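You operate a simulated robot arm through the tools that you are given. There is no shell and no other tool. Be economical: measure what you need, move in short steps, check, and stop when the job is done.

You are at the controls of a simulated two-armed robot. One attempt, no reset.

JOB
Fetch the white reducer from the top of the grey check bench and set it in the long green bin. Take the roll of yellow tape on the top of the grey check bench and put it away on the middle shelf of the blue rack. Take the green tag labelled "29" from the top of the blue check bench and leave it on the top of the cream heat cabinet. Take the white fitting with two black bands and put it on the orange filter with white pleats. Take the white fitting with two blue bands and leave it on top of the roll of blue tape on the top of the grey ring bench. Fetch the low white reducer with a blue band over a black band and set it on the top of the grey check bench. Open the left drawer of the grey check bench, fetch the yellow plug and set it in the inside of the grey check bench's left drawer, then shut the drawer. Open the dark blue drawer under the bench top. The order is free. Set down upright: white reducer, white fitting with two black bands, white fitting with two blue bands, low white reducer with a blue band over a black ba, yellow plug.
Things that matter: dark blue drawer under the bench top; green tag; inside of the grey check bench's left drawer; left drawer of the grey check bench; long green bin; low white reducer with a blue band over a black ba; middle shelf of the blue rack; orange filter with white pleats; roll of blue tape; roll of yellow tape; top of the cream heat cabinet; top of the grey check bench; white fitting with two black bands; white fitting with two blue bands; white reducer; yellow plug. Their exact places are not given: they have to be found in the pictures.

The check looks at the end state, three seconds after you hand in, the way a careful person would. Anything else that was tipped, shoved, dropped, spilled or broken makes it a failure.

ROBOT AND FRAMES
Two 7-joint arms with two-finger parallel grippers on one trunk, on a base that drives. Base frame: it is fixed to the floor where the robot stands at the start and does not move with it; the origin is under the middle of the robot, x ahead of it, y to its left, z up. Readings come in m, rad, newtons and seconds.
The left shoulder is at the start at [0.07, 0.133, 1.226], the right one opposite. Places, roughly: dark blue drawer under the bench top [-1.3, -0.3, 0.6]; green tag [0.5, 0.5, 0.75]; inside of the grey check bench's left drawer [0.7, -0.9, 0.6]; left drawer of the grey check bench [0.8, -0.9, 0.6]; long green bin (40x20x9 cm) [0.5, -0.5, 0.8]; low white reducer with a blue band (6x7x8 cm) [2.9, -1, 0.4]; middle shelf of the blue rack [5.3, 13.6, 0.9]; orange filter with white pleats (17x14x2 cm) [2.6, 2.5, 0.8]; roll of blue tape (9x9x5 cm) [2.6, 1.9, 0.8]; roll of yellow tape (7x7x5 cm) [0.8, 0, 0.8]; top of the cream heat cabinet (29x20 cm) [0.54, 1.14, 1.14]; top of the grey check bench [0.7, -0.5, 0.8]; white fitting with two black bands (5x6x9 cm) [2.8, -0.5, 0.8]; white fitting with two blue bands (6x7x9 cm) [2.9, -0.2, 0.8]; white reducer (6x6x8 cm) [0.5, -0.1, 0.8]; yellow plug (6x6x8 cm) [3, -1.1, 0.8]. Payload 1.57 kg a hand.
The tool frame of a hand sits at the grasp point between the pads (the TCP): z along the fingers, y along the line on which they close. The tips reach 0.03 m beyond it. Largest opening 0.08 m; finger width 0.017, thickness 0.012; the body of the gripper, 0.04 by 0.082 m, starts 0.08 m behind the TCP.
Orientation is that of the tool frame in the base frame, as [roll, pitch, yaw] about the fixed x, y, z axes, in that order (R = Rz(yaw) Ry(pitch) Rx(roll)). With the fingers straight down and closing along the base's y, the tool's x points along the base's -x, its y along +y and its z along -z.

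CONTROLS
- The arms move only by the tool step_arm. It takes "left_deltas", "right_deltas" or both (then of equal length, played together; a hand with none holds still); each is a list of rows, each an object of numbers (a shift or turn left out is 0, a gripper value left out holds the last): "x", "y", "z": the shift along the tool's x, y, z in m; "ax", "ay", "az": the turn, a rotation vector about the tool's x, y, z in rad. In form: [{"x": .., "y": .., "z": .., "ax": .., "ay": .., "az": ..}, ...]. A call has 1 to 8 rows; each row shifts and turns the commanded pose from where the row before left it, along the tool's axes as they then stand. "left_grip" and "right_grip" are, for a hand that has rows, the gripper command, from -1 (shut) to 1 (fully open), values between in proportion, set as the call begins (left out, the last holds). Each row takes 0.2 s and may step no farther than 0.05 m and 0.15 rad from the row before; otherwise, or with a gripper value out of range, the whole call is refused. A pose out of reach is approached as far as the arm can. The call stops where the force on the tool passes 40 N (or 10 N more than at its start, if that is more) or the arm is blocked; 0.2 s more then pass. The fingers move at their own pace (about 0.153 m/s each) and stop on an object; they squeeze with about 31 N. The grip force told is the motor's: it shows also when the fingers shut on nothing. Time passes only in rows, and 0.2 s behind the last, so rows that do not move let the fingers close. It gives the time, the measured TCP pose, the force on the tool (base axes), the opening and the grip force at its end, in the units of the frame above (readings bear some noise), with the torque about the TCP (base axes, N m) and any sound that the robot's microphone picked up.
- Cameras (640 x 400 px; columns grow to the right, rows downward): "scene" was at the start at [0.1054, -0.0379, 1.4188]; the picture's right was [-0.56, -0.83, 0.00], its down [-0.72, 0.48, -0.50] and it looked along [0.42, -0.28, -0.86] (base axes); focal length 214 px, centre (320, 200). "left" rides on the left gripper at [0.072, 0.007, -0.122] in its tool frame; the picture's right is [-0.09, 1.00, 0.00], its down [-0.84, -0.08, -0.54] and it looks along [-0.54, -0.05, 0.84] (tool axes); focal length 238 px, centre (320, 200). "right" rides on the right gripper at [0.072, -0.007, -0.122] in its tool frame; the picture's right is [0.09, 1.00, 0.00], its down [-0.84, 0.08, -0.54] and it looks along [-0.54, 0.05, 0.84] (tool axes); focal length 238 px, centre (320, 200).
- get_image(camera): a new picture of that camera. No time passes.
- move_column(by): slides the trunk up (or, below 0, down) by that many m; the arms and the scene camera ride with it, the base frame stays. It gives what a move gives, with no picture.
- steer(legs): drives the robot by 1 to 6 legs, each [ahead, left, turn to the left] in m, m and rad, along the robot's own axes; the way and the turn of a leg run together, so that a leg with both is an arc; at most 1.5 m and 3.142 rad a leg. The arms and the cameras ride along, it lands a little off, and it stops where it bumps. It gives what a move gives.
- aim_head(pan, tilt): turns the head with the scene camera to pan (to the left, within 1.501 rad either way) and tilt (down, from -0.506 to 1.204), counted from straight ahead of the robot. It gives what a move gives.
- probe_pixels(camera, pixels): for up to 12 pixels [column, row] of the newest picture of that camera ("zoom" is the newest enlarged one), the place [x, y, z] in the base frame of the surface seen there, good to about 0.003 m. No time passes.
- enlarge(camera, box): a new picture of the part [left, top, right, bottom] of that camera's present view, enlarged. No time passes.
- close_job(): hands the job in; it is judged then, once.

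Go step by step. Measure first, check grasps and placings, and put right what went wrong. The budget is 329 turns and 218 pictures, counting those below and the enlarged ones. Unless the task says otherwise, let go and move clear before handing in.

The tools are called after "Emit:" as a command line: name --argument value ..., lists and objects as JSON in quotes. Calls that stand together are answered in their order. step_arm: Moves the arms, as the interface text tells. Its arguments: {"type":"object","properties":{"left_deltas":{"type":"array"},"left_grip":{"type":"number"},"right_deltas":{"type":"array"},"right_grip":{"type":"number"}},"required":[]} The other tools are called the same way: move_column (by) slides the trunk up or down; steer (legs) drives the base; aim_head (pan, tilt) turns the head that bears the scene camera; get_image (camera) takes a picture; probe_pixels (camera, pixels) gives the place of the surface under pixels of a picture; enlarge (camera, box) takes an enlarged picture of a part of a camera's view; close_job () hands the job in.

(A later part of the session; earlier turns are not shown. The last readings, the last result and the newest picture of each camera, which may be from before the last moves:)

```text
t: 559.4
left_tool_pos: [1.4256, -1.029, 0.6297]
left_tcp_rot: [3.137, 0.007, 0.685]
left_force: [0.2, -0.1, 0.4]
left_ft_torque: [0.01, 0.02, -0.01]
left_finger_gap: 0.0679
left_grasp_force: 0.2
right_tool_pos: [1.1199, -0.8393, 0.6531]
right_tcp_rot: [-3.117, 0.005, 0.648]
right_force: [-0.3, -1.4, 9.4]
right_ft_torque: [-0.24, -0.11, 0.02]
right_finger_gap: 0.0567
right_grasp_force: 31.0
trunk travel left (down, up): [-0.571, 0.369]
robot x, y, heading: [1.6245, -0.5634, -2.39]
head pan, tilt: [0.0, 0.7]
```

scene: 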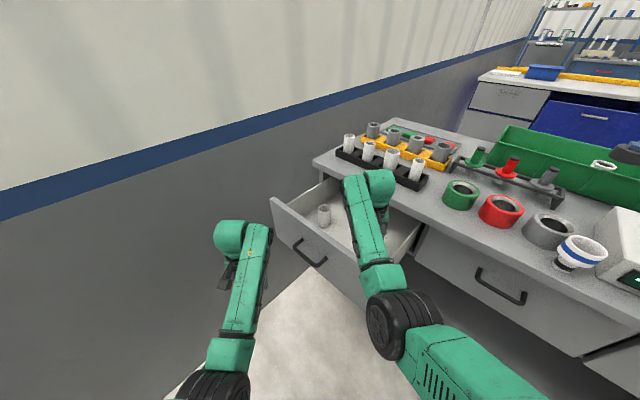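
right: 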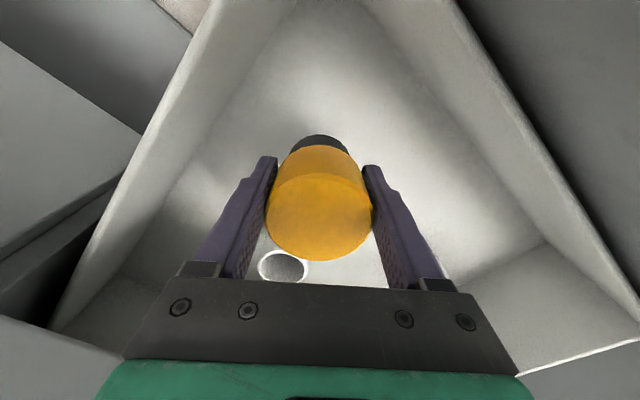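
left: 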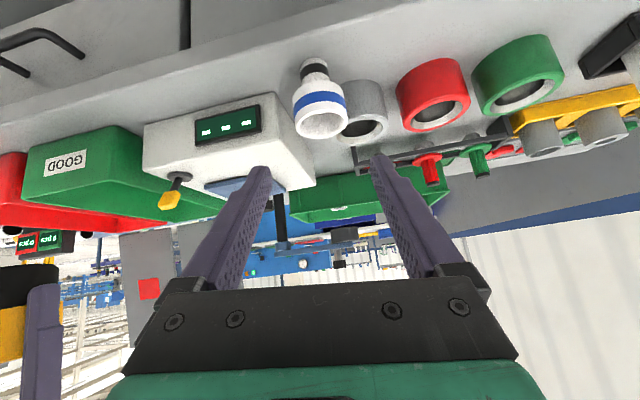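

Contact (9 N). Release and rise.

Emit:
step_arm --right_deltas '[{}, {}, {}]' --right_grip 1

Emit:
step_arm --right_deltas '[{"z": -0.02}, {"z": -0.03}, {"z": -0.04}, {"z": -0.04}, {"z": -0.03}, {}]'

Emit:
get_image --camera "right"

```text
t: 560.2
left_tool_pos: [1.4245, -1.0299, 0.6279]
left_tcp_rot: [3.136, 0.005, 0.685]
left_force: [0.6, 0.0, -0.7]
left_ft_torque: [0.0, -0.02, 0.02]
left_finger_gap: 0.0679
left_grasp_force: 0.0
right_tool_pos: [1.1208, -0.8385, 0.6513]
right_tcp_rot: [-3.12, 0.001, 0.648]
right_force: [0.4, -0.6, 0.6]
right_ft_torque: [0.0, 0.02, -0.01]
right_finger_gap: 0.0802
right_grasp_force: 0.1
trunk travel left (down, up): [-0.571, 0.369]
robot x, y, heading: [1.6236, -0.5654, -2.39]
head pan, tilt: [0.0, 0.7]
```

```text
t: 561.6
left_tool_pos: [1.4234, -1.0296, 0.6282]
left_tcp_rot: [3.135, 0.005, 0.685]
left_force: [0.5, -0.3, 0.6]
left_ft_torque: [-0.04, 0.03, -0.01]
left_finger_gap: 0.0678
left_grasp_force: 0.0
right_tool_pos: [1.1171, -0.8455, 0.8095]
right_tcp_rot: [-3.12, 0.0, 0.648]
right_force: [1.2, 0.0, -0.6]
right_ft_torque: [0.0, -0.03, 0.01]
right_finger_gap: 0.0802
right_grasp_force: 0.1
right hand out of reach, approached as far as the arm can: row 5
trunk travel left (down, up): [-0.571, 0.369]
robot x, y, heading: [1.6234, -0.5638, -2.38]
head pan, tilt: [0.0, 0.7]
```

```text
79 pictures are left
```

right: 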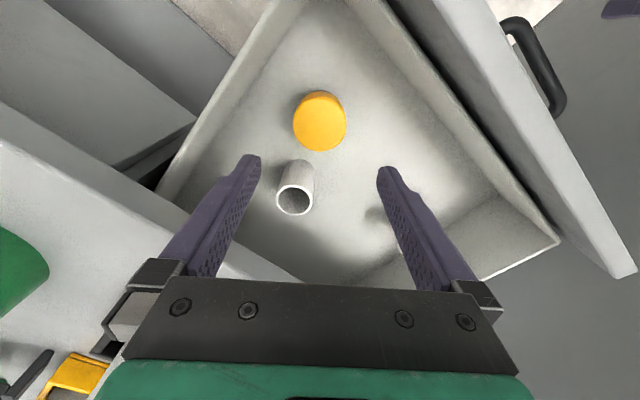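

The yellow plug stands upright in the drawer. Now raise, back out, face the bench squarely, and tilt the left hand for pushing the drawer shut.

Emit:
move_column --by 0.2

Emit:
steer --legs '[[-0.25, 0, 0], [0, 0, -0.755]]'

Emit:
step_arm --left_deltas '[{"ay": -0.14}, {"ay": -0.14}, {"ay": -0.14}, {"ay": -0.14}, {"ay": -0.14}, {"ay": -0.1}, {}]' --left_grip -1

Emit:
get_image --camera "scene"

```text
t: 563.8
left_tool_pos: [1.4252, -1.0311, 0.8293]
left_tcp_rot: [3.135, 0.006, 0.685]
left_force: [0.4, -0.1, -0.1]
left_ft_torque: [0.0, 0.02, -0.01]
left_finger_gap: 0.0681
left_grasp_force: 0.1
right_tool_pos: [1.1154, -0.8436, 1.0078]
right_tcp_rot: [-3.12, 0.001, 0.648]
right_force: [0.5, 0.1, 0.1]
right_ft_torque: [0.02, -0.01, 0.0]
right_finger_gap: 0.0804
right_grasp_force: 0.0
trunk travel left (down, up): [-0.771, 0.169]
robot x, y, heading: [1.6181, -0.566, -2.385]
head pan, tilt: [0.0, 0.7]
```

```text
t: 567.6
left_tool_pos: [1.3465, -0.5976, 0.8283]
left_tcp_rot: [3.136, 0.006, -0.062]
left_force: [0.2, -0.6, 0.5]
left_ft_torque: [-0.03, -0.02, -0.03]
left_finger_gap: 0.0679
left_grasp_force: 0.1
right_tool_pos: [1.2455, -0.2532, 1.0086]
right_tcp_rot: [-3.119, 0.002, -0.1]
right_force: [-0.6, 0.2, 0.3]
right_ft_torque: [0.02, 0.01, 0.04]
right_finger_gap: 0.0802
right_grasp_force: 0.1
trunk travel left (down, up): [-0.771, 0.169]
robot x, y, heading: [1.8069, -0.3903, -3.13]
head pan, tilt: [0.0, 0.7]
```

```text
t: 569.2
left_tool_pos: [1.3461, -0.5979, 0.8288]
left_tcp_rot: [3.133, 0.805, -0.067]
left_force: [0.5, -0.6, 0.4]
left_ft_torque: [0.03, 0.03, 0.01]
left_finger_gap: 0.0001
left_grasp_force: 21.5
right_tool_pos: [1.2458, -0.2529, 1.0084]
right_tcp_rot: [-3.119, 0.002, -0.1]
right_force: [-0.6, -0.1, 0.1]
right_ft_torque: [0.0, -0.01, -0.01]
right_finger_gap: 0.0798
right_grasp_force: 0.0
trunk travel left (down, up): [-0.771, 0.169]
robot x, y, heading: [1.8078, -0.3895, -3.136]
head pan, tilt: [0.0, 0.7]
```

```text
78 pictures are left
```

scene: 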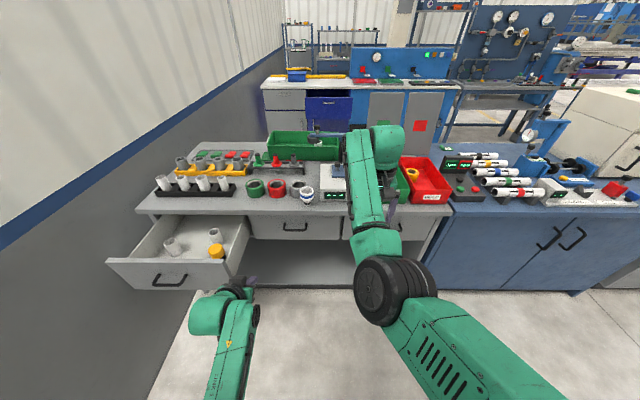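

Raise the right hand clear, lower the trunk 0.15, and shift left so the closed left fingers face the drawer front beside the handle.

Emit:
step_arm --right_deltas '[{"z": -0.045}, {"z": -0.045}, {"z": -0.04}, {}]'

Emit:
move_column --by -0.15

Emit:
steer --legs '[[0, 0.25, 0]]'

Emit:
get_image --camera "left"

Emit:
get_image --camera "scene"

```text
t: 570.2
left_tool_pos: [1.3461, -0.5968, 0.828]
left_tcp_rot: [3.132, 0.806, -0.068]
left_force: [-0.3, 0.4, 0.1]
left_ft_torque: [-0.03, 0.03, 0.02]
left_finger_gap: 0.0
left_grasp_force: 21.0
right_tool_pos: [1.2309, -0.2536, 1.1367]
right_tcp_rot: [-3.119, 0.001, -0.1]
right_force: [-0.1, -0.5, -0.3]
right_ft_torque: [-0.01, -0.04, 0.02]
right_finger_gap: 0.0801
right_grasp_force: 0.0
right hand out of reach, approached as far as the arm can: row 1, 2
trunk travel left (down, up): [-0.771, 0.169]
robot x, y, heading: [1.8079, -0.3901, -3.132]
head pan, tilt: [0.0, 0.7]
```

```text
t: 572.0
left_tool_pos: [1.3456, -0.5978, 0.6783]
left_tcp_rot: [3.132, 0.808, -0.069]
left_force: [0.0, 0.6, 0.0]
left_ft_torque: [-0.01, 0.0, 0.02]
left_finger_gap: 0.0
left_grasp_force: 20.9
right_tool_pos: [1.2329, -0.2536, 0.987]
right_tcp_rot: [-3.12, 0.003, -0.102]
right_force: [-0.3, 0.0, 0.0]
right_ft_torque: [-0.01, -0.01, -0.01]
right_finger_gap: 0.0797
right_grasp_force: 0.1
trunk travel left (down, up): [-0.621, 0.319]
robot x, y, heading: [1.8085, -0.3905, -3.134]
head pan, tilt: [0.0, 0.7]
```

```text
t: 573.8
left_tool_pos: [1.3481, -0.8457, 0.6793]
left_tcp_rot: [3.133, 0.807, -0.069]
left_force: [1.0, -0.1, 0.0]
left_ft_torque: [0.01, 0.0, 0.01]
left_finger_gap: 0.0
left_grasp_force: 21.2
right_tool_pos: [1.2343, -0.5008, 0.9871]
right_tcp_rot: [-3.12, 0.0, -0.101]
right_force: [-0.2, -0.6, 0.6]
right_ft_torque: [0.03, -0.03, -0.01]
right_finger_gap: 0.08
right_grasp_force: 0.1
trunk travel left (down, up): [-0.621, 0.319]
robot x, y, heading: [1.8117, -0.6361, -3.133]
head pan, tilt: [0.0, 0.7]
```

```text
77 pictures are left
```

left: 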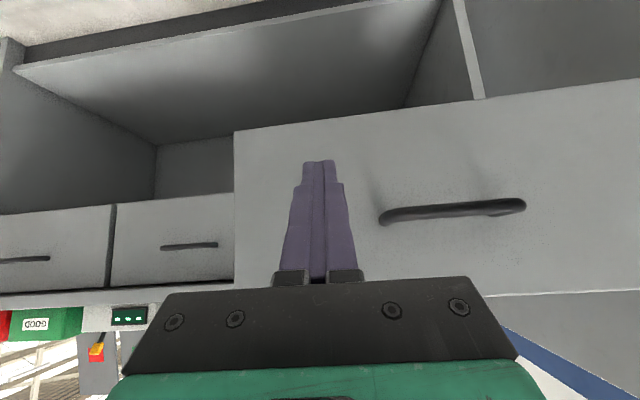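

```text
76 pictures are left
```

scene: 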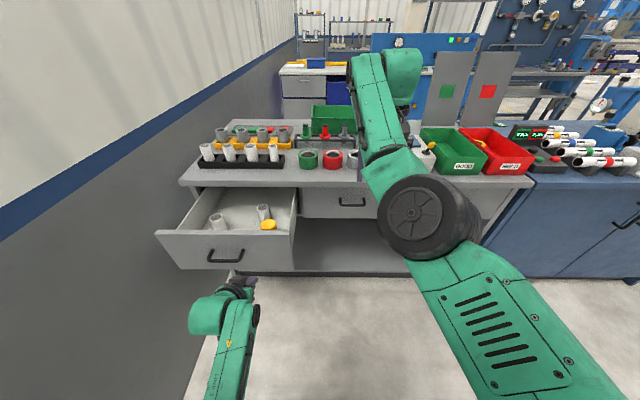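

Drive forward in gentle legs to push the drawer in.

Emit:
steer --legs '[[0.12, 0, 0], [0.1, 0, 0]]'

Emit:
get_image --camera "scene"

```text
t: 575.8
left_tool_pos: [1.1264, -0.8479, 0.679]
left_tcp_rot: [3.134, 0.806, -0.069]
left_force: [0.0, -0.1, -0.1]
left_ft_torque: [0.01, -0.02, 0.0]
left_finger_gap: 0.0
left_grasp_force: 22.0
right_tool_pos: [1.0124, -0.503, 0.9878]
right_tcp_rot: [-3.119, 0.002, -0.1]
right_force: [-0.6, -0.4, -0.4]
right_ft_torque: [-0.04, 0.0, 0.02]
right_finger_gap: 0.08
right_grasp_force: 0.1
trunk travel left (down, up): [-0.621, 0.319]
robot x, y, heading: [1.5902, -0.6409, -3.135]
head pan, tilt: [0.0, 0.7]
```

```text
75 pictures are left
```

scene: 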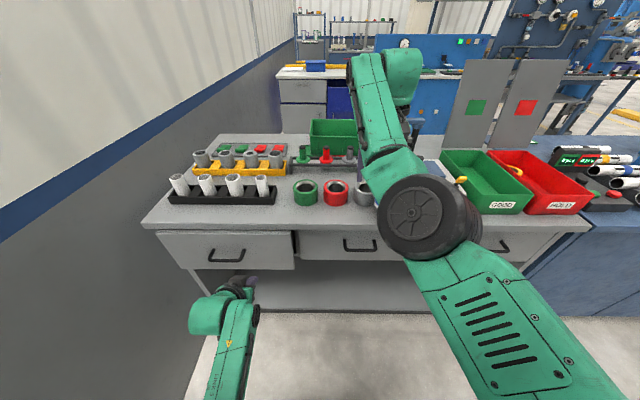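

The drawer has slid most of the way; measure its face versus its neighbour.

Emit:
enlarge --camera "scene" --box '[150, 215, 410, 320]'

Emit:
probe_pixels --camera "zoom" --pixels '[[120, 70], [300, 80], [330, 90], [450, 60], [600, 100], [180, 80]]'

```text
2.46 times, centred on (280, 268) of scene
```

zoom: 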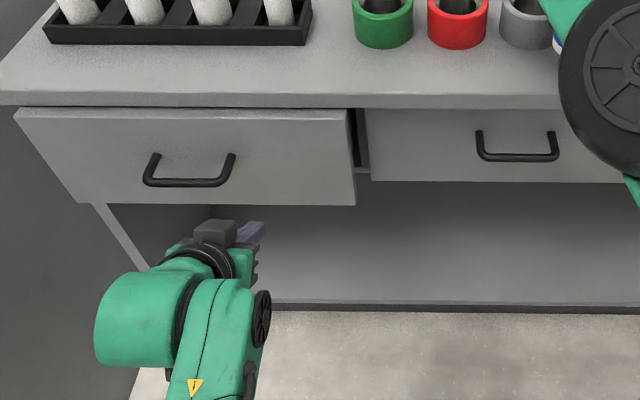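

```text
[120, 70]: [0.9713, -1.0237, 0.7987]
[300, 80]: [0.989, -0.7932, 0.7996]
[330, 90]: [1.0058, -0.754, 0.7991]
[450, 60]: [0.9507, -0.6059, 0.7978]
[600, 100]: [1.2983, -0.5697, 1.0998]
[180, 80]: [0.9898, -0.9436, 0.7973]
```

Still a few cm out. Keep pushing.

Emit:
steer --legs '[[0.06, 0, 0], [0.05, 0, 0]]'

Emit:
enlarge --camera "scene" --box '[150, 215, 410, 340]'

Emit:
probe_pixels --camera "zoom" --pixels '[[60, 200], [280, 200], [400, 190], [330, 200], [450, 200], [150, 200]]'

```text
t: 577.3
left_tool_pos: [1.0172, -0.8485, 0.6786]
left_tcp_rot: [3.134, 0.806, -0.07]
left_force: [0.5, -0.7, 0.1]
left_ft_torque: [-0.02, 0.0, -0.03]
left_finger_gap: 0.0001
left_grasp_force: 21.3
right_tool_pos: [0.9021, -0.5051, 0.9871]
right_tcp_rot: [-3.121, 0.004, -0.1]
right_force: [-0.1, 0.9, -0.4]
right_ft_torque: [0.03, -0.04, 0.01]
right_finger_gap: 0.0797
right_grasp_force: 0.1
trunk travel left (down, up): [-0.621, 0.319]
robot x, y, heading: [1.4777, -0.6415, -3.131]
head pan, tilt: [0.0, 0.7]
```

```text
2.46 times, centred on (280, 278) of scene
```

zoom: 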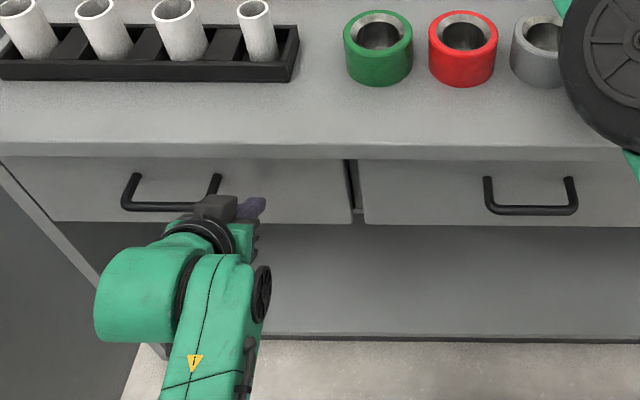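

```text
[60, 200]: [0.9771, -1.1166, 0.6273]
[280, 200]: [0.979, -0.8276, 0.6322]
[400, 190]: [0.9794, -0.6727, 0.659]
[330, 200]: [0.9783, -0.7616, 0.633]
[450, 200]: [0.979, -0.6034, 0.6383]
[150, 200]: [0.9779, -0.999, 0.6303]
```

The drawer is flush (x 0.978). Back off, and move right in front of the red bin for the yellow tape.

Emit:
steer --legs '[[-0.25, 0, 0], [0, -0.55, 0]]'

Emit:
aim_head --pan -0.1 --tilt 0.7

Emit:
get_image --camera "scene"

```text
t: 581.9
left_tool_pos: [1.2674, -0.3035, 0.6774]
left_tcp_rot: [3.133, 0.808, -0.06]
left_force: [1.0, 0.6, 0.3]
left_ft_torque: [-0.01, 0.01, 0.03]
left_finger_gap: 0.0004
left_grasp_force: 21.6
right_tool_pos: [1.1483, 0.0394, 0.9872]
right_tcp_rot: [-3.121, 0.003, -0.092]
right_force: [-0.6, -0.4, -0.2]
right_ft_torque: [-0.02, 0.01, 0.03]
right_finger_gap: 0.08
right_grasp_force: 0.1
trunk travel left (down, up): [-0.621, 0.319]
robot x, y, heading: [1.721, -0.0908, -3.126]
head pan, tilt: [0.0, 0.7]
```

```text
t: 582.5
left_tool_pos: [1.2663, -0.3041, 0.6791]
left_tcp_rot: [3.133, 0.807, -0.061]
left_force: [0.5, 0.4, 0.6]
left_ft_torque: [0.02, -0.02, -0.02]
left_finger_gap: 0.0
left_grasp_force: 21.6
right_tool_pos: [1.1487, 0.04, 0.9869]
right_tcp_rot: [-3.118, 0.004, -0.093]
right_force: [-0.6, 0.7, -0.2]
right_ft_torque: [-0.01, 0.03, 0.02]
right_finger_gap: 0.08
right_grasp_force: 0.1
trunk travel left (down, up): [-0.621, 0.319]
robot x, y, heading: [1.7266, -0.0921, -3.127]
head pan, tilt: [-0.099, 0.7]
```

```text
72 pictures are left
```

scene: 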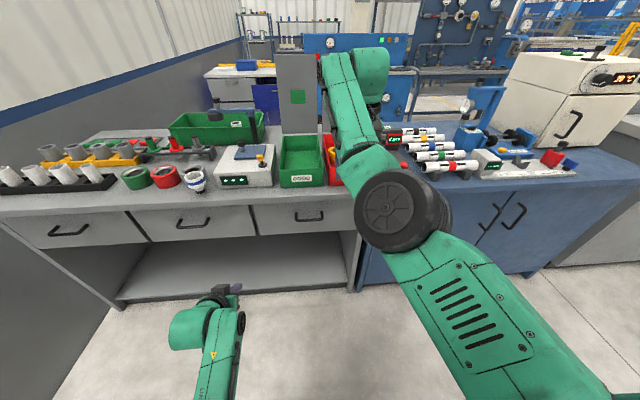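

Emit:
get_image --camera "right"

```text
71 pictures are left
```

right: 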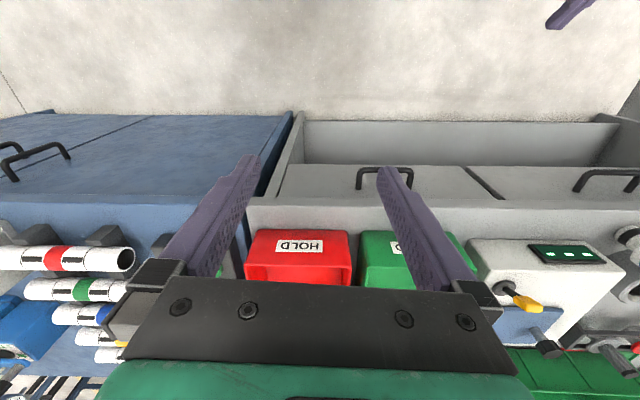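

Raise the trunk 0.2 and set the left hand upright/up before moving in over the bench.

Emit:
move_column --by 0.2

Emit:
step_arm --left_deltas '[{"ay": 0.14}, {"ay": 0.14}, {"ay": 0.14}, {"ay": 0.14}, {"ay": 0.14}, {"ay": 0.1}, {"z": -0.045}, {"z": -0.045}]'

Emit:
step_arm --left_deltas '[{"z": -0.045}, {"z": -0.045}, {"z": -0.04}, {}]'

Emit:
steer --legs '[[0.28, 0, 0]]'

Emit:
get_image --camera "right"

```text
t: 584.7
left_tool_pos: [1.2669, -0.3028, 0.8767]
left_tcp_rot: [3.133, 0.806, -0.06]
left_force: [0.0, -0.5, 0.5]
left_ft_torque: [0.02, -0.03, 0.0]
left_finger_gap: 0.0
left_grasp_force: 21.4
right_tool_pos: [1.15, 0.0394, 1.188]
right_tcp_rot: [-3.119, 0.001, -0.093]
right_force: [0.0, -0.2, -0.2]
right_ft_torque: [-0.04, -0.01, -0.03]
right_finger_gap: 0.0802
right_grasp_force: 0.0
trunk travel left (down, up): [-0.821, 0.119]
robot x, y, heading: [1.7257, -0.0951, -3.126]
head pan, tilt: [-0.099, 0.7]
```

```text
t: 586.7
left_tool_pos: [1.2638, -0.3555, 0.9605]
left_tcp_rot: [3.047, 0.001, -0.002]
left_force: [0.1, -0.3, -0.1]
left_ft_torque: [-0.02, -0.01, 0.0]
left_finger_gap: 0.0001
left_grasp_force: 21.1
left hand out of reach, approached as far as the arm can: row 8
right_tool_pos: [1.1494, 0.0399, 1.1878]
right_tcp_rot: [-3.119, 0.003, -0.092]
right_force: [-0.4, -0.7, 1.0]
right_ft_torque: [0.01, 0.03, -0.01]
right_finger_gap: 0.0802
right_grasp_force: 0.2
trunk travel left (down, up): [-0.821, 0.119]
robot x, y, heading: [1.7249, -0.093, -3.127]
head pan, tilt: [-0.099, 0.7]
stopped in row 8 (left hand): the arm was blocked; the commanded pose is now the measured one
```

```text
t: 587.7
left_tool_pos: [1.219, -0.3687, 1.0599]
left_tcp_rot: [3.049, 0.0, -0.005]
left_force: [-1.0, -0.9, 0.1]
left_ft_torque: [0.04, -0.03, -0.02]
left_finger_gap: 0.0
left_grasp_force: 21.4
left hand out of reach, approached as far as the arm can: row 1, 2, 3
right_tool_pos: [1.1499, 0.0401, 1.1878]
right_tcp_rot: [-3.119, 0.003, -0.092]
right_force: [0.1, 0.0, 0.5]
right_ft_torque: [0.01, -0.01, 0.01]
right_finger_gap: 0.08
right_grasp_force: 0.0
trunk travel left (down, up): [-0.821, 0.119]
robot x, y, heading: [1.7276, -0.0917, -3.12]
head pan, tilt: [-0.099, 0.7]
```

```text
t: 589.7
left_tool_pos: [0.9372, -0.3762, 1.0595]
left_tcp_rot: [3.046, 0.0, -0.002]
left_force: [0.7, 0.4, -0.7]
left_ft_torque: [0.02, 0.01, -0.03]
left_finger_gap: 0.0001
left_grasp_force: 21.3
right_tool_pos: [0.8654, 0.0333, 1.1885]
right_tcp_rot: [-3.12, 0.007, -0.087]
right_force: [-1.1, -0.6, 0.2]
right_ft_torque: [0.01, 0.04, -0.03]
right_finger_gap: 0.0802
right_grasp_force: 0.0
trunk travel left (down, up): [-0.821, 0.119]
robot x, y, heading: [1.4417, -0.1, -3.118]
head pan, tilt: [-0.099, 0.7]
```

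```text
70 pictures are left
```

right: 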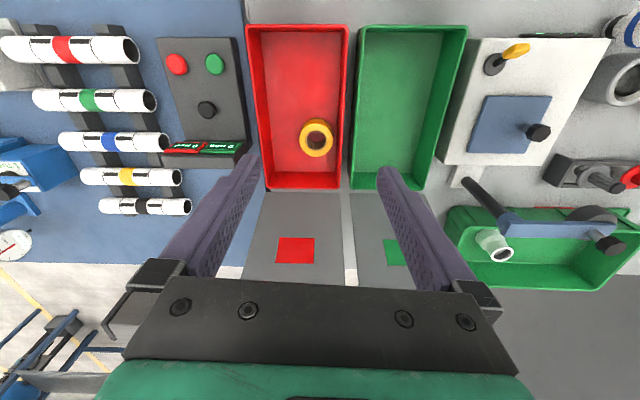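

Tape at (316,138) inside the red bin. Measure it and the bin walls.

Emit:
enlarge --camera "right" --box '[240, 80, 360, 200]'

Emit:
probe_pixels --camera "right" --pixels '[[303, 137], [330, 137], [316, 124], [316, 152], [316, 137], [262, 110], [343, 110], [300, 180], [285, 110], [300, 200], [355, 110]]'

```text
3.33 times, centred on (300, 140) of right
```

zoom: 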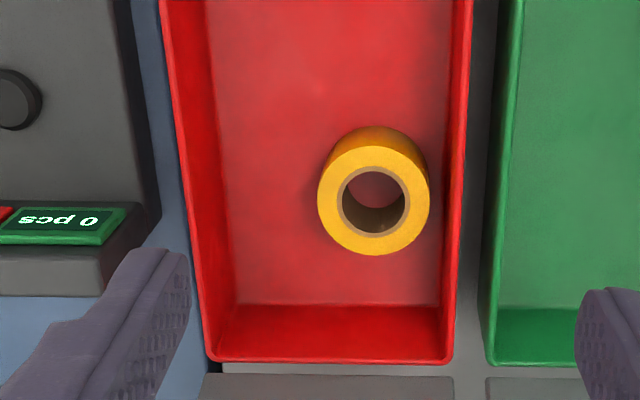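

```text
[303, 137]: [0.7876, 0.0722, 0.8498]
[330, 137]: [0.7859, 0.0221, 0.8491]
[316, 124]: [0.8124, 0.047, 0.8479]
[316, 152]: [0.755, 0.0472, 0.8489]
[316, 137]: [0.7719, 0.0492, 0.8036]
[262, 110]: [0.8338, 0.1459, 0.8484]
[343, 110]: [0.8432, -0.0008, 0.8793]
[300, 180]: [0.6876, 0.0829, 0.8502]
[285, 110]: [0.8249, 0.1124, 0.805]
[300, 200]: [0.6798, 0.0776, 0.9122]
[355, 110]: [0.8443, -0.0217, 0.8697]
```

The tape (centre (0.784,0.047), top 0.849) is 1.5 cm from the bin's side wall, so I'll close along x instead: turn the right hand 90°.

Emit:
step_arm --right_deltas '[{"az": -0.15}, {"az": -0.15}, {"az": -0.15}, {"az": -0.15}, {"az": -0.15}, {"az": -0.15}, {"az": -0.15}, {"az": -0.15}]' --left_deltas '[{"z": -0.03}, {"z": -0.03}, {"z": -0.03}, {}, {}, {}, {}, {}]'

Emit:
step_arm --right_deltas '[{"az": -0.15}, {"az": -0.15}, {}]'

```text
t: 591.5
left_tool_pos: [0.9174, -0.3802, 1.1421]
left_tcp_rot: [3.047, 0.0, -0.003]
left_force: [0.1, 0.2, -0.3]
left_ft_torque: [-0.02, -0.03, -0.02]
left_finger_gap: 0.0
left_grasp_force: 21.3
left hand out of reach, approached as far as the arm can: row 1, 2, 3
right_tool_pos: [0.8644, 0.0313, 1.1876]
right_tcp_rot: [-3.131, -0.02, 1.113]
right_force: [-0.3, -0.1, -0.4]
right_ft_torque: [-0.02, 0.03, 0.0]
right_finger_gap: 0.0798
right_grasp_force: 0.0
trunk travel left (down, up): [-0.821, 0.119]
robot x, y, heading: [1.4389, -0.0958, -3.12]
head pan, tilt: [-0.099, 0.7]
```

```text
t: 592.3
left_tool_pos: [0.9164, -0.3806, 1.1426]
left_tcp_rot: [3.047, 0.001, -0.003]
left_force: [0.7, -0.4, -0.5]
left_ft_torque: [0.02, 0.01, 0.01]
left_finger_gap: 0.0002
left_grasp_force: 21.6
right_tool_pos: [0.8636, 0.0322, 1.1872]
right_tcp_rot: [-3.138, -0.021, 1.411]
right_force: [0.8, 0.2, 0.2]
right_ft_torque: [0.0, -0.02, -0.01]
right_finger_gap: 0.0799
right_grasp_force: 0.0
trunk travel left (down, up): [-0.821, 0.119]
robot x, y, heading: [1.4413, -0.1031, -3.119]
head pan, tilt: [-0.099, 0.7]
```

Now lower the trunk 0.1 and drive 0.08 forward.

Emit:
move_column --by -0.1

Emit:
steer --legs '[[0.08, -0.012, 0]]'

Emit:
get_image --camera "right"

```text
t: 593.6
left_tool_pos: [0.9185, -0.3808, 1.0441]
left_tcp_rot: [3.047, -0.001, -0.002]
left_force: [-0.7, 0.1, -0.4]
left_ft_torque: [0.01, -0.02, 0.0]
left_finger_gap: 0.0001
left_grasp_force: 21.6
right_tool_pos: [0.8639, 0.032, 1.0884]
right_tcp_rot: [-3.136, -0.022, 1.41]
right_force: [0.1, 0.4, -0.4]
right_ft_torque: [0.0, -0.02, -0.02]
right_finger_gap: 0.0799
right_grasp_force: 0.1
trunk travel left (down, up): [-0.721, 0.219]
robot x, y, heading: [1.4402, -0.099, -3.122]
head pan, tilt: [-0.099, 0.7]
```

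```text
t: 594.7
left_tool_pos: [0.8398, -0.3706, 1.0427]
left_tcp_rot: [3.046, 0.001, -0.002]
left_force: [-0.3, -0.3, -0.2]
left_ft_torque: [-0.01, 0.01, 0.01]
left_finger_gap: 0.0002
left_grasp_force: 21.0
right_tool_pos: [0.7858, 0.0432, 1.0903]
right_tcp_rot: [-3.134, -0.022, 1.409]
right_force: [-0.1, -0.7, -0.2]
right_ft_torque: [0.01, -0.02, 0.03]
right_finger_gap: 0.0799
right_grasp_force: 0.1
trunk travel left (down, up): [-0.721, 0.219]
robot x, y, heading: [1.3617, -0.0903, -3.118]
head pan, tilt: [-0.099, 0.7]
```

```text
68 pictures are left
```

right: 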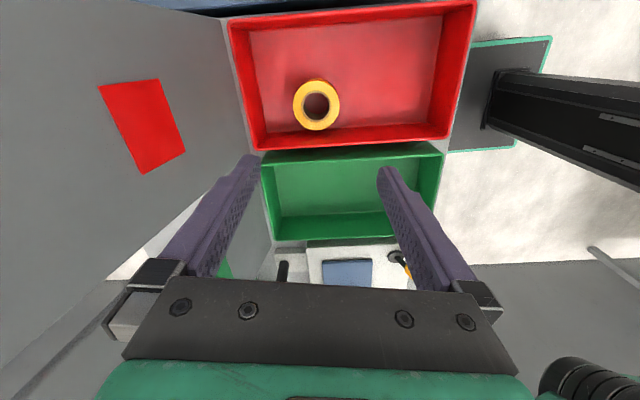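

Tape at (316,105) is nearly under the hand. Descend 0.17 and re-check.

Emit:
step_arm --right_deltas '[{"ay": 0.0, "z": 0.045}, {"z": 0.045}, {"z": 0.045}, {"z": 0.035}, {}]'

Emit:
get_image --camera "right"

```text
t: 595.9
left_tool_pos: [0.8385, -0.3716, 1.0418]
left_tcp_rot: [3.049, 0.001, -0.003]
left_force: [0.1, 0.4, -0.8]
left_ft_torque: [0.04, -0.02, 0.01]
left_finger_gap: 0.0
left_grasp_force: 21.1
right_tool_pos: [0.7827, 0.0476, 0.9185]
right_tcp_rot: [-3.135, -0.023, 1.412]
right_force: [0.2, 0.1, -0.5]
right_ft_torque: [0.01, -0.01, 0.02]
right_finger_gap: 0.0798
right_grasp_force: 0.0
trunk travel left (down, up): [-0.721, 0.219]
robot x, y, heading: [1.3587, -0.0872, -3.124]
head pan, tilt: [-0.099, 0.7]
```

```text
67 pictures are left
```

right: 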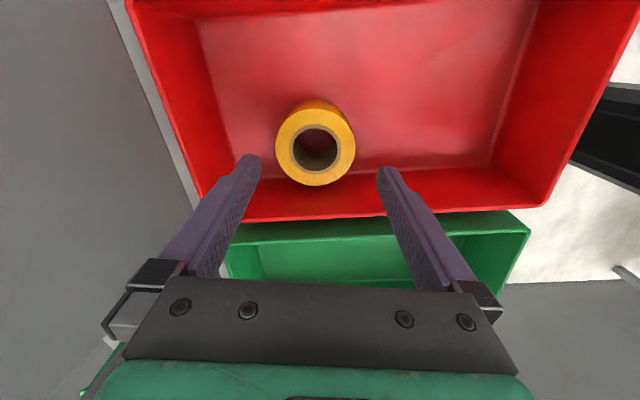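

Aligned; descend 8 cm, grip, lift.

Emit:
step_arm --right_deltas '[{"y": -0.004, "z": 0.035}, {"z": 0.035}, {"z": 0.009}, {}]'

Emit:
step_arm --right_deltas '[{}, {}, {}]' --right_grip -1

Emit:
step_arm --right_deltas '[{"z": -0.03}, {"z": -0.045}, {"z": -0.045}, {"z": -0.045}, {"z": -0.045}, {}]'

Emit:
get_image --camera "right"

```text
t: 596.9
left_tool_pos: [0.8377, -0.3695, 1.0418]
left_tcp_rot: [3.047, 0.0, -0.001]
left_force: [0.1, -0.9, -0.4]
left_ft_torque: [-0.03, 0.0, 0.0]
left_finger_gap: 0.0
left_grasp_force: 22.0
right_tool_pos: [0.7791, 0.0485, 0.8373]
right_tcp_rot: [-3.138, -0.023, 1.41]
right_force: [0.3, -0.5, -0.7]
right_ft_torque: [0.01, 0.02, 0.01]
right_finger_gap: 0.0799
right_grasp_force: 0.1
trunk travel left (down, up): [-0.721, 0.219]
robot x, y, heading: [1.3601, -0.0861, -3.122]
head pan, tilt: [-0.099, 0.7]
```

```text
t: 597.7
left_tool_pos: [0.8382, -0.371, 1.0433]
left_tcp_rot: [3.047, 0.001, -0.001]
left_force: [-0.9, -0.3, -0.7]
left_ft_torque: [-0.01, 0.0, -0.01]
left_finger_gap: 0.0
left_grasp_force: 21.6
right_tool_pos: [0.78, 0.0487, 0.837]
right_tcp_rot: [-3.137, -0.022, 1.41]
right_force: [-0.6, -0.4, -0.3]
right_ft_torque: [0.05, 0.0, -0.02]
right_finger_gap: 0.0666
right_grasp_force: 30.9
trunk travel left (down, up): [-0.721, 0.219]
robot x, y, heading: [1.3636, -0.0896, -3.123]
head pan, tilt: [-0.099, 0.7]
```

```text
t: 599.1
left_tool_pos: [0.8362, -0.3697, 1.0418]
left_tcp_rot: [3.048, -0.002, -0.002]
left_force: [-0.2, 0.1, -1.6]
left_ft_torque: [-0.03, -0.03, 0.02]
left_finger_gap: 0.0
left_grasp_force: 21.0
right_tool_pos: [0.7781, 0.044, 1.0464]
right_tcp_rot: [-3.139, -0.022, 1.411]
right_force: [0.1, 0.0, -1.0]
right_ft_torque: [0.0, 0.0, 0.01]
right_finger_gap: 0.0667
right_grasp_force: 31.3
trunk travel left (down, up): [-0.721, 0.219]
robot x, y, heading: [1.36, -0.0878, -3.121]
head pan, tilt: [-0.099, 0.7]
```

```text
66 pictures are left
```

right: 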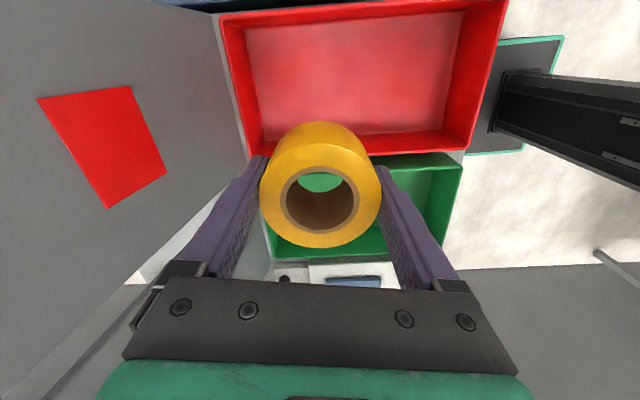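

Tape held. Raise, back out, and drive north then east to the main corridor.

Emit:
move_column --by 0.15

Emit:
steer --legs '[[-0.3, 0, 0], [0, 0, -1.59], [1.4, 0, 0], [1.4, 0, 0], [0.65, 0, 0], [0, 0, -1.57]]'

Emit:
steer --legs '[[1.0, 0, 0], [1.1, 0, 0], [0, 0, 1.57]]'

Emit:
aim_head --pan 0.0 --tilt 0.3

Emit:
get_image --camera "scene"

```text
t: 600.8
left_tool_pos: [0.837, -0.3702, 1.1916]
left_tcp_rot: [3.047, 0.0, -0.002]
left_force: [0.0, 1.1, -0.8]
left_ft_torque: [0.02, 0.02, 0.01]
left_finger_gap: 0.0001
left_grasp_force: 21.2
right_tool_pos: [0.7785, 0.044, 1.1965]
right_tcp_rot: [-3.139, -0.022, 1.41]
right_force: [0.1, 0.6, -0.5]
right_ft_torque: [0.0, 0.0, 0.02]
right_finger_gap: 0.067
right_grasp_force: 31.1
trunk travel left (down, up): [-0.871, 0.069]
robot x, y, heading: [1.3623, -0.0864, -3.121]
head pan, tilt: [-0.099, 0.7]
```

```text
t: 626.8
left_tool_pos: [2.1607, 3.6155, 1.1914]
left_tcp_rot: [3.048, -0.002, -3.14]
left_force: [0.3, -0.3, -0.6]
left_ft_torque: [-0.02, 0.01, 0.01]
left_finger_gap: 0.0002
left_grasp_force: 20.9
right_tool_pos: [2.2199, 3.2019, 1.1968]
right_tcp_rot: [-3.136, -0.023, -1.728]
right_force: [-0.5, 0.3, -0.6]
right_ft_torque: [0.03, 0.0, -0.01]
right_finger_gap: 0.0661
right_grasp_force: 30.6
trunk travel left (down, up): [-0.871, 0.069]
robot x, y, heading: [1.6334, 3.3302, 0.028]
head pan, tilt: [-0.099, 0.7]
```

```text
t: 641.0
left_tool_pos: [3.4745, 3.933, 1.193]
left_tcp_rot: [3.048, 0.0, -1.599]
left_force: [0.6, -0.4, 0.8]
left_ft_torque: [-0.02, -0.04, 0.0]
left_finger_gap: 0.0
left_grasp_force: 21.4
right_tool_pos: [3.8917, 3.9794, 1.1952]
right_tcp_rot: [-3.139, -0.02, -0.186]
right_force: [0.1, -0.3, -1.5]
right_ft_torque: [0.01, 0.01, 0.01]
right_finger_gap: 0.0663
right_grasp_force: 31.6
trunk travel left (down, up): [-0.871, 0.069]
robot x, y, heading: [3.7393, 3.4073, 1.565]
head pan, tilt: [-0.099, 0.7]
```

```text
t: 641.8
left_tool_pos: [3.4743, 3.9325, 1.1924]
left_tcp_rot: [3.048, 0.0, -1.599]
left_force: [-0.2, 0.4, -0.2]
left_ft_torque: [0.03, -0.02, -0.01]
left_finger_gap: 0.0
left_grasp_force: 21.4
right_tool_pos: [3.8895, 3.9793, 1.1968]
right_tcp_rot: [-3.138, -0.024, -0.187]
right_force: [0.4, 0.6, -1.9]
right_ft_torque: [0.02, -0.01, -0.02]
right_finger_gap: 0.0663
right_grasp_force: 30.6
trunk travel left (down, up): [-0.871, 0.069]
robot x, y, heading: [3.7393, 3.4003, 1.565]
head pan, tilt: [0.0, 0.3]
```

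```text
65 pictures are left
```

scene: 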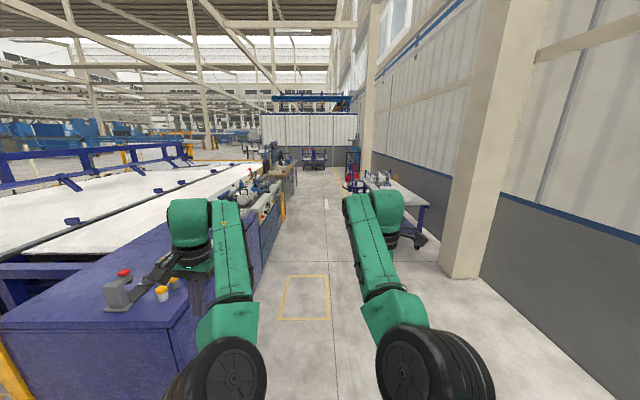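

Measure the corridor limits and look for the blue rack.

Emit:
probe_pixels --camera "scene" --pixels '[[270, 300], [275, 235], [290, 200], [300, 180], [440, 275], [400, 215], [370, 195], [355, 180], [325, 165], [352, 160], [310, 158]]'

Emit:
enlarge --camera "scene" --box '[250, 85, 450, 235]'

```text
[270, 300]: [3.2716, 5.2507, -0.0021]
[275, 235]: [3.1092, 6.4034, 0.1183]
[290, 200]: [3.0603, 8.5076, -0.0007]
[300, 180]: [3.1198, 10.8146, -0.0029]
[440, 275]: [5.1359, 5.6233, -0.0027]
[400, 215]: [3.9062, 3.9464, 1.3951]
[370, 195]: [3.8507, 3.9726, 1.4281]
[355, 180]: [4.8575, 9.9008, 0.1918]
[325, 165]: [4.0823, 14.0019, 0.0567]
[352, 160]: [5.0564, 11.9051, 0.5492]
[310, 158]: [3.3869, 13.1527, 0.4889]
```

```text
2.67 times, centred on (350, 160) of scene
```

zoom: 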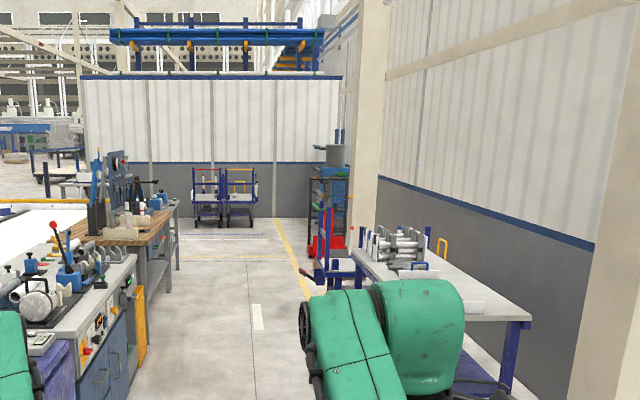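

The corridor x 3.1–4.8 is free. Drive north 5.6 m along x≈3.85.

Emit:
steer --legs '[[1.4, -0.1, 0], [1.4, 0, 0], [1.4, 0, 0], [1.4, 0, 0]]'

Emit:
aim_head --pan -0.35 --tilt 0.3

Emit:
get_image --camera "scene"

```text
t: 668.6
left_tool_pos: [3.7103, 9.5395, 1.193]
left_tcp_rot: [3.049, 0.0, -1.622]
left_force: [0.2, -0.7, 0.0]
left_ft_torque: [0.0, 0.0, -0.03]
left_finger_gap: 0.0
left_grasp_force: 21.3
right_tool_pos: [4.1273, 9.5763, 1.1965]
right_tcp_rot: [-3.136, -0.023, -0.208]
right_force: [0.5, 0.7, -0.9]
right_ft_torque: [-0.03, -0.01, -0.03]
right_finger_gap: 0.0656
right_grasp_force: 31.0
trunk travel left (down, up): [-0.871, 0.069]
robot x, y, heading: [3.9648, 9.0032, 1.537]
head pan, tilt: [0.0, 0.3]
```

```text
t: 669.4
left_tool_pos: [3.7091, 9.5399, 1.1931]
left_tcp_rot: [3.047, -0.001, -1.621]
left_force: [0.6, 0.2, -0.1]
left_ft_torque: [0.0, 0.0, -0.03]
left_finger_gap: 0.0
left_grasp_force: 21.4
right_tool_pos: [4.1272, 9.5784, 1.1945]
right_tcp_rot: [-3.137, -0.021, -0.209]
right_force: [0.0, 0.6, -1.9]
right_ft_torque: [0.0, -0.02, 0.0]
right_finger_gap: 0.0655
right_grasp_force: 31.0
trunk travel left (down, up): [-0.871, 0.069]
robot x, y, heading: [3.9642, 9.0015, 1.541]
head pan, tilt: [-0.351, 0.3]
```

```text
63 pictures are left
```

scene: 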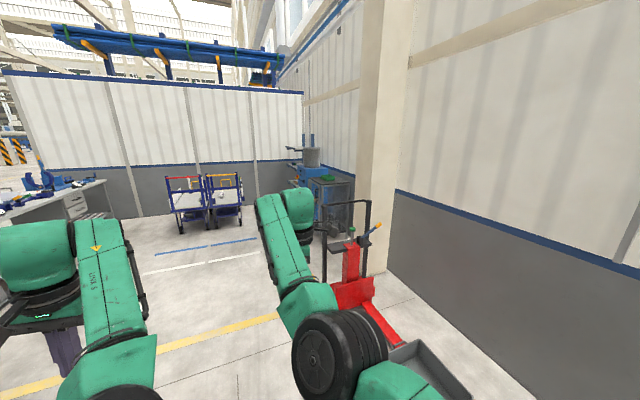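

Emit:
probe_pixels --camera "scene" --pixels '[[190, 205], [230, 205], [335, 195], [320, 185], [350, 260], [290, 215], [280, 160]]'

Emit:
steer --legs '[[1.4, 0.05, 0.02], [1.0, 0.05, 0]]'

Emit:
aim_head --pan -0.6 --tilt 0.4

Emit:
get_image --camera "scene"

```text
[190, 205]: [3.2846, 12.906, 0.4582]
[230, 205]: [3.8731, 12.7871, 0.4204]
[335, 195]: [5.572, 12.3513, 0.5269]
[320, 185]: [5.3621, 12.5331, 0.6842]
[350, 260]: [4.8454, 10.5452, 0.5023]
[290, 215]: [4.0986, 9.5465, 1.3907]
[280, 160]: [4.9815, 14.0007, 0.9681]
```

```text
t: 681.3
left_tool_pos: [3.6279, 11.9556, 1.1934]
left_tcp_rot: [3.047, 0.0, -1.601]
left_force: [0.1, 0.2, 0.1]
left_ft_torque: [0.01, 0.01, 0.02]
left_finger_gap: 0.0001
left_grasp_force: 21.1
right_tool_pos: [4.0439, 12.0029, 1.1961]
right_tcp_rot: [-3.136, -0.021, -0.191]
right_force: [-0.1, 0.0, -1.5]
right_ft_torque: [0.02, 0.02, 0.04]
right_finger_gap: 0.0656
right_grasp_force: 30.8
trunk travel left (down, up): [-0.871, 0.069]
robot x, y, heading: [3.8917, 11.4232, 1.56]
head pan, tilt: [-0.351, 0.3]
```

```text
t: 682.0
left_tool_pos: [3.6277, 11.9575, 1.1921]
left_tcp_rot: [3.046, 0.0, -1.603]
left_force: [0.2, -0.1, 0.2]
left_ft_torque: [0.04, 0.0, 0.02]
left_finger_gap: 0.0001
left_grasp_force: 21.6
right_tool_pos: [4.0447, 12.0026, 1.1945]
right_tcp_rot: [-3.137, -0.019, -0.19]
right_force: [-0.1, -0.2, -1.4]
right_ft_torque: [0.03, 0.02, 0.0]
right_finger_gap: 0.065
right_grasp_force: 30.9
trunk travel left (down, up): [-0.871, 0.069]
robot x, y, heading: [3.8946, 11.4268, 1.564]
head pan, tilt: [-0.6, 0.4]
```

```text
62 pictures are left
```

scene: 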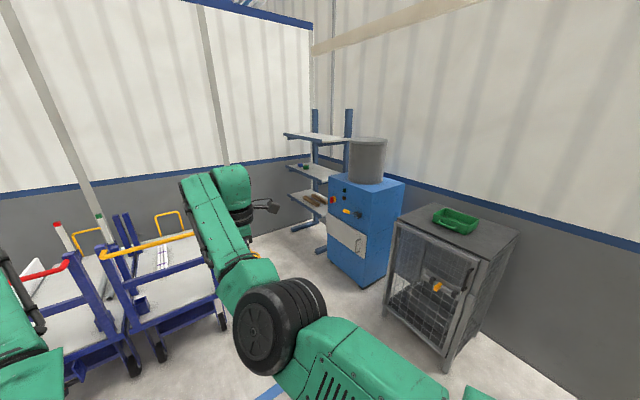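

The blue rack with three cantilever shelves is at (315,170). Measure it.

Emit:
enlarge --camera "scene" --box '[260, 95, 420, 260]'

Emit:
probe_pixels --camera "zoom" --pixels '[[120, 95], [190, 105], [125, 180], [170, 175], [200, 195], [120, 245], [180, 265], [215, 200], [150, 165], [210, 60], [290, 60]]'

```text
2.42 times, centred on (340, 178) of scene
```

zoom: 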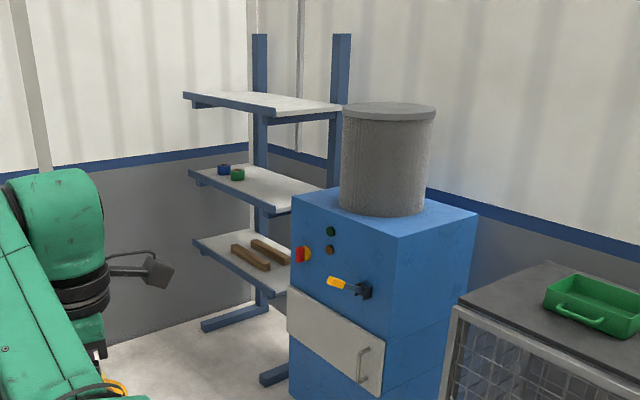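

```text
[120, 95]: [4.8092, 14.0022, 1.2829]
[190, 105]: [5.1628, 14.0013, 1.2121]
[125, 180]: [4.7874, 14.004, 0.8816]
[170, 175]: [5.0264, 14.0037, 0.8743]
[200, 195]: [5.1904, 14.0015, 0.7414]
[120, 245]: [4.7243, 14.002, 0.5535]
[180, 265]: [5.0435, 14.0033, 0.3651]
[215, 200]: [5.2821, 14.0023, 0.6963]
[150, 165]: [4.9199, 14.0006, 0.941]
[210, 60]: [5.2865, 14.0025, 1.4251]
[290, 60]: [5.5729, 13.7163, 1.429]
```

Emit:
probe_pixels --camera "zoom" --pixels '[[195, 172], [245, 195], [280, 190], [255, 175], [305, 200], [225, 170], [238, 175], [230, 97], [300, 108], [205, 180], [260, 60], [340, 60]]'

```text
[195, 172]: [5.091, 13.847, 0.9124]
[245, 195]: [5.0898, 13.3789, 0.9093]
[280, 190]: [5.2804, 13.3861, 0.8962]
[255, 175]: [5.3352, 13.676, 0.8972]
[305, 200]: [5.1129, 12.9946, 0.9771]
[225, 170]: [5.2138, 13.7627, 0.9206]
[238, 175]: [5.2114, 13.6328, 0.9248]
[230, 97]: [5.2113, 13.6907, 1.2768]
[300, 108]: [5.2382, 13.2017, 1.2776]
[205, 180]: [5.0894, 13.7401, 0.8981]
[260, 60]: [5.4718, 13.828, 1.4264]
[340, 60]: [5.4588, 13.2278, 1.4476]
```

The middle shelf is z≈0.897, front edge x=5.09, free around y≈13.4. Check the passage between the carts and the machine.

Emit:
probe_pixels --camera "scene" --pixels '[[222, 320], [205, 290], [160, 350], [335, 260], [330, 180], [385, 280], [445, 360], [395, 235], [290, 255], [370, 330]]'

```text
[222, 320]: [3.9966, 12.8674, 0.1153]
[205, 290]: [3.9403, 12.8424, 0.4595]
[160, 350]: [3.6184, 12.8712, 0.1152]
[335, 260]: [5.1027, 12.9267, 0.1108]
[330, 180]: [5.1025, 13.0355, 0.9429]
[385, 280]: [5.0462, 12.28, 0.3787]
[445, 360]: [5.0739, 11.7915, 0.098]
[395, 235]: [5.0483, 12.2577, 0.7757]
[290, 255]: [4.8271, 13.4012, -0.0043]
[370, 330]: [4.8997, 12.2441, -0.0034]
```

Passage x 4.0–5.05 is adequate. Retract the left hand, then drive in: strafe right, go north to y≈13.2, turn right to heading ≈0.3.

Emit:
step_arm --left_deltas '[{"x": 0.04}, {"x": 0.04}, {"x": 0.03}, {}]'

Emit:
steer --legs '[[0, -0.5, 0], [1.0, 0, 0], [0.78, 0, 0], [0, 0, -1.26]]'

Emit:
aim_head --pan -0.2 --tilt 0.5

Emit:
get_image --camera "scene"

```text
t: 683.0
left_tool_pos: [3.5716, 11.9037, 1.1862]
left_tcp_rot: [3.047, -0.002, -1.602]
left_force: [0.0, -0.1, 0.0]
left_ft_torque: [-0.02, 0.03, -0.03]
left_finger_gap: 0.0
left_grasp_force: 20.9
left hand out of reach, approached as far as the arm can: row 1, 2, 3
right_tool_pos: [4.0447, 12.0035, 1.1971]
right_tcp_rot: [-3.138, -0.02, -0.19]
right_force: [0.4, 0.2, -0.6]
right_ft_torque: [0.03, 0.0, -0.02]
right_finger_gap: 0.0652
right_grasp_force: 30.9
trunk travel left (down, up): [-0.871, 0.069]
robot x, y, heading: [3.8951, 11.4236, 1.564]
head pan, tilt: [-0.6, 0.4]
```

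```text
t: 697.8
left_tool_pos: [4.8264, 13.6538, 1.1867]
left_tcp_rot: [3.048, 0.0, -2.914]
left_force: [-0.6, 0.2, -0.2]
left_ft_torque: [0.04, 0.04, -0.03]
left_finger_gap: 0.0003
left_grasp_force: 21.2
right_tool_pos: [5.0424, 13.2198, 1.1955]
right_tcp_rot: [-3.14, -0.023, -1.503]
right_force: [-0.2, -0.3, -1.7]
right_ft_torque: [0.0, -0.02, 0.03]
right_finger_gap: 0.0655
right_grasp_force: 31.5
trunk travel left (down, up): [-0.871, 0.069]
robot x, y, heading: [4.4439, 13.2152, 0.248]
head pan, tilt: [-0.6, 0.4]
```

```text
t: 698.7
left_tool_pos: [4.8256, 13.6528, 1.1871]
left_tcp_rot: [3.047, 0.0, -2.915]
left_force: [-0.5, 0.1, 0.8]
left_ft_torque: [0.01, -0.01, 0.02]
left_finger_gap: 0.0
left_grasp_force: 21.0
right_tool_pos: [5.0422, 13.2192, 1.1963]
right_tcp_rot: [-3.138, -0.022, -1.504]
right_force: [-0.7, -0.1, -1.1]
right_ft_torque: [0.01, 0.0, -0.01]
right_finger_gap: 0.0654
right_grasp_force: 31.2
trunk travel left (down, up): [-0.871, 0.069]
robot x, y, heading: [4.4455, 13.2178, 0.251]
head pan, tilt: [-0.201, 0.499]
```

```text
60 pictures are left
```

scene: 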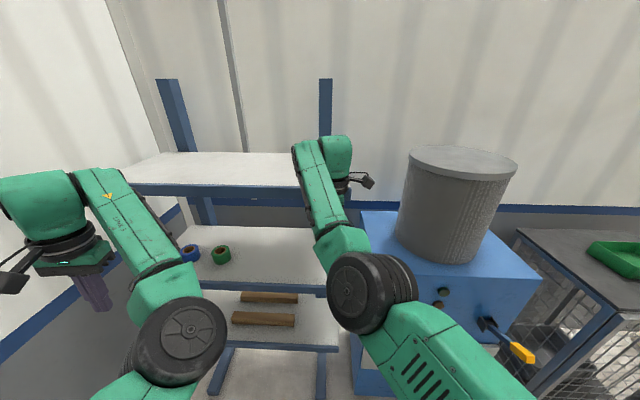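

Shift left 0.15/back 0.065, then lower the trunk so the tape is at shelf entry height.

Emit:
steer --legs '[[-0.065, 0.15, 0]]'

Emit:
move_column --by -0.23

Emit:
get_image --camera "scene"

Emit:
get_image --camera "right"

```text
t: 700.1
left_tool_pos: [4.7257, 13.7808, 1.1869]
left_tcp_rot: [3.046, 0.0, -2.912]
left_force: [-0.5, 0.4, 0.3]
left_ft_torque: [-0.02, 0.04, -0.01]
left_finger_gap: 0.0
left_grasp_force: 21.1
right_tool_pos: [4.9442, 13.3466, 1.1942]
right_tcp_rot: [-3.14, -0.021, -1.501]
right_force: [-0.7, -0.9, -1.2]
right_ft_torque: [0.0, 0.05, 0.02]
right_finger_gap: 0.0654
right_grasp_force: 31.1
trunk travel left (down, up): [-0.871, 0.069]
robot x, y, heading: [4.343, 13.3446, 0.251]
head pan, tilt: [-0.201, 0.499]
```

```text
t: 702.5
left_tool_pos: [4.7227, 13.781, 0.9565]
left_tcp_rot: [3.047, 0.0, -2.912]
left_force: [-0.6, -0.7, -0.5]
left_ft_torque: [-0.02, 0.0, 0.01]
left_finger_gap: 0.0
left_grasp_force: 21.0
right_tool_pos: [4.9412, 13.3493, 0.9659]
right_tcp_rot: [-3.137, -0.021, -1.5]
right_force: [0.0, -0.3, -1.8]
right_ft_torque: [0.01, 0.02, -0.01]
right_finger_gap: 0.0654
right_grasp_force: 30.9
trunk travel left (down, up): [-0.641, 0.299]
robot x, y, heading: [4.342, 13.3469, 0.252]
head pan, tilt: [-0.201, 0.499]
```

```text
59 pictures are left
```

scene: 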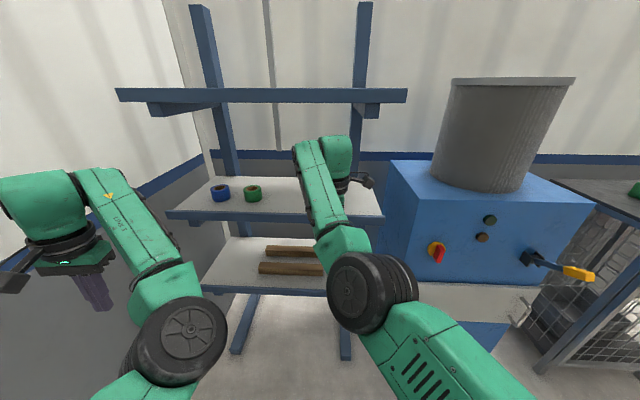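

```text
58 pictures are left
```

right: 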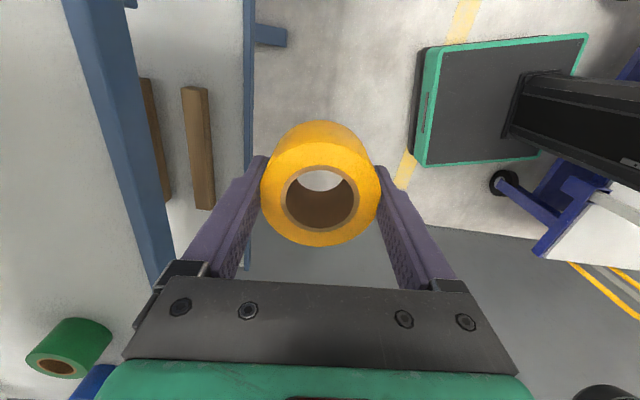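

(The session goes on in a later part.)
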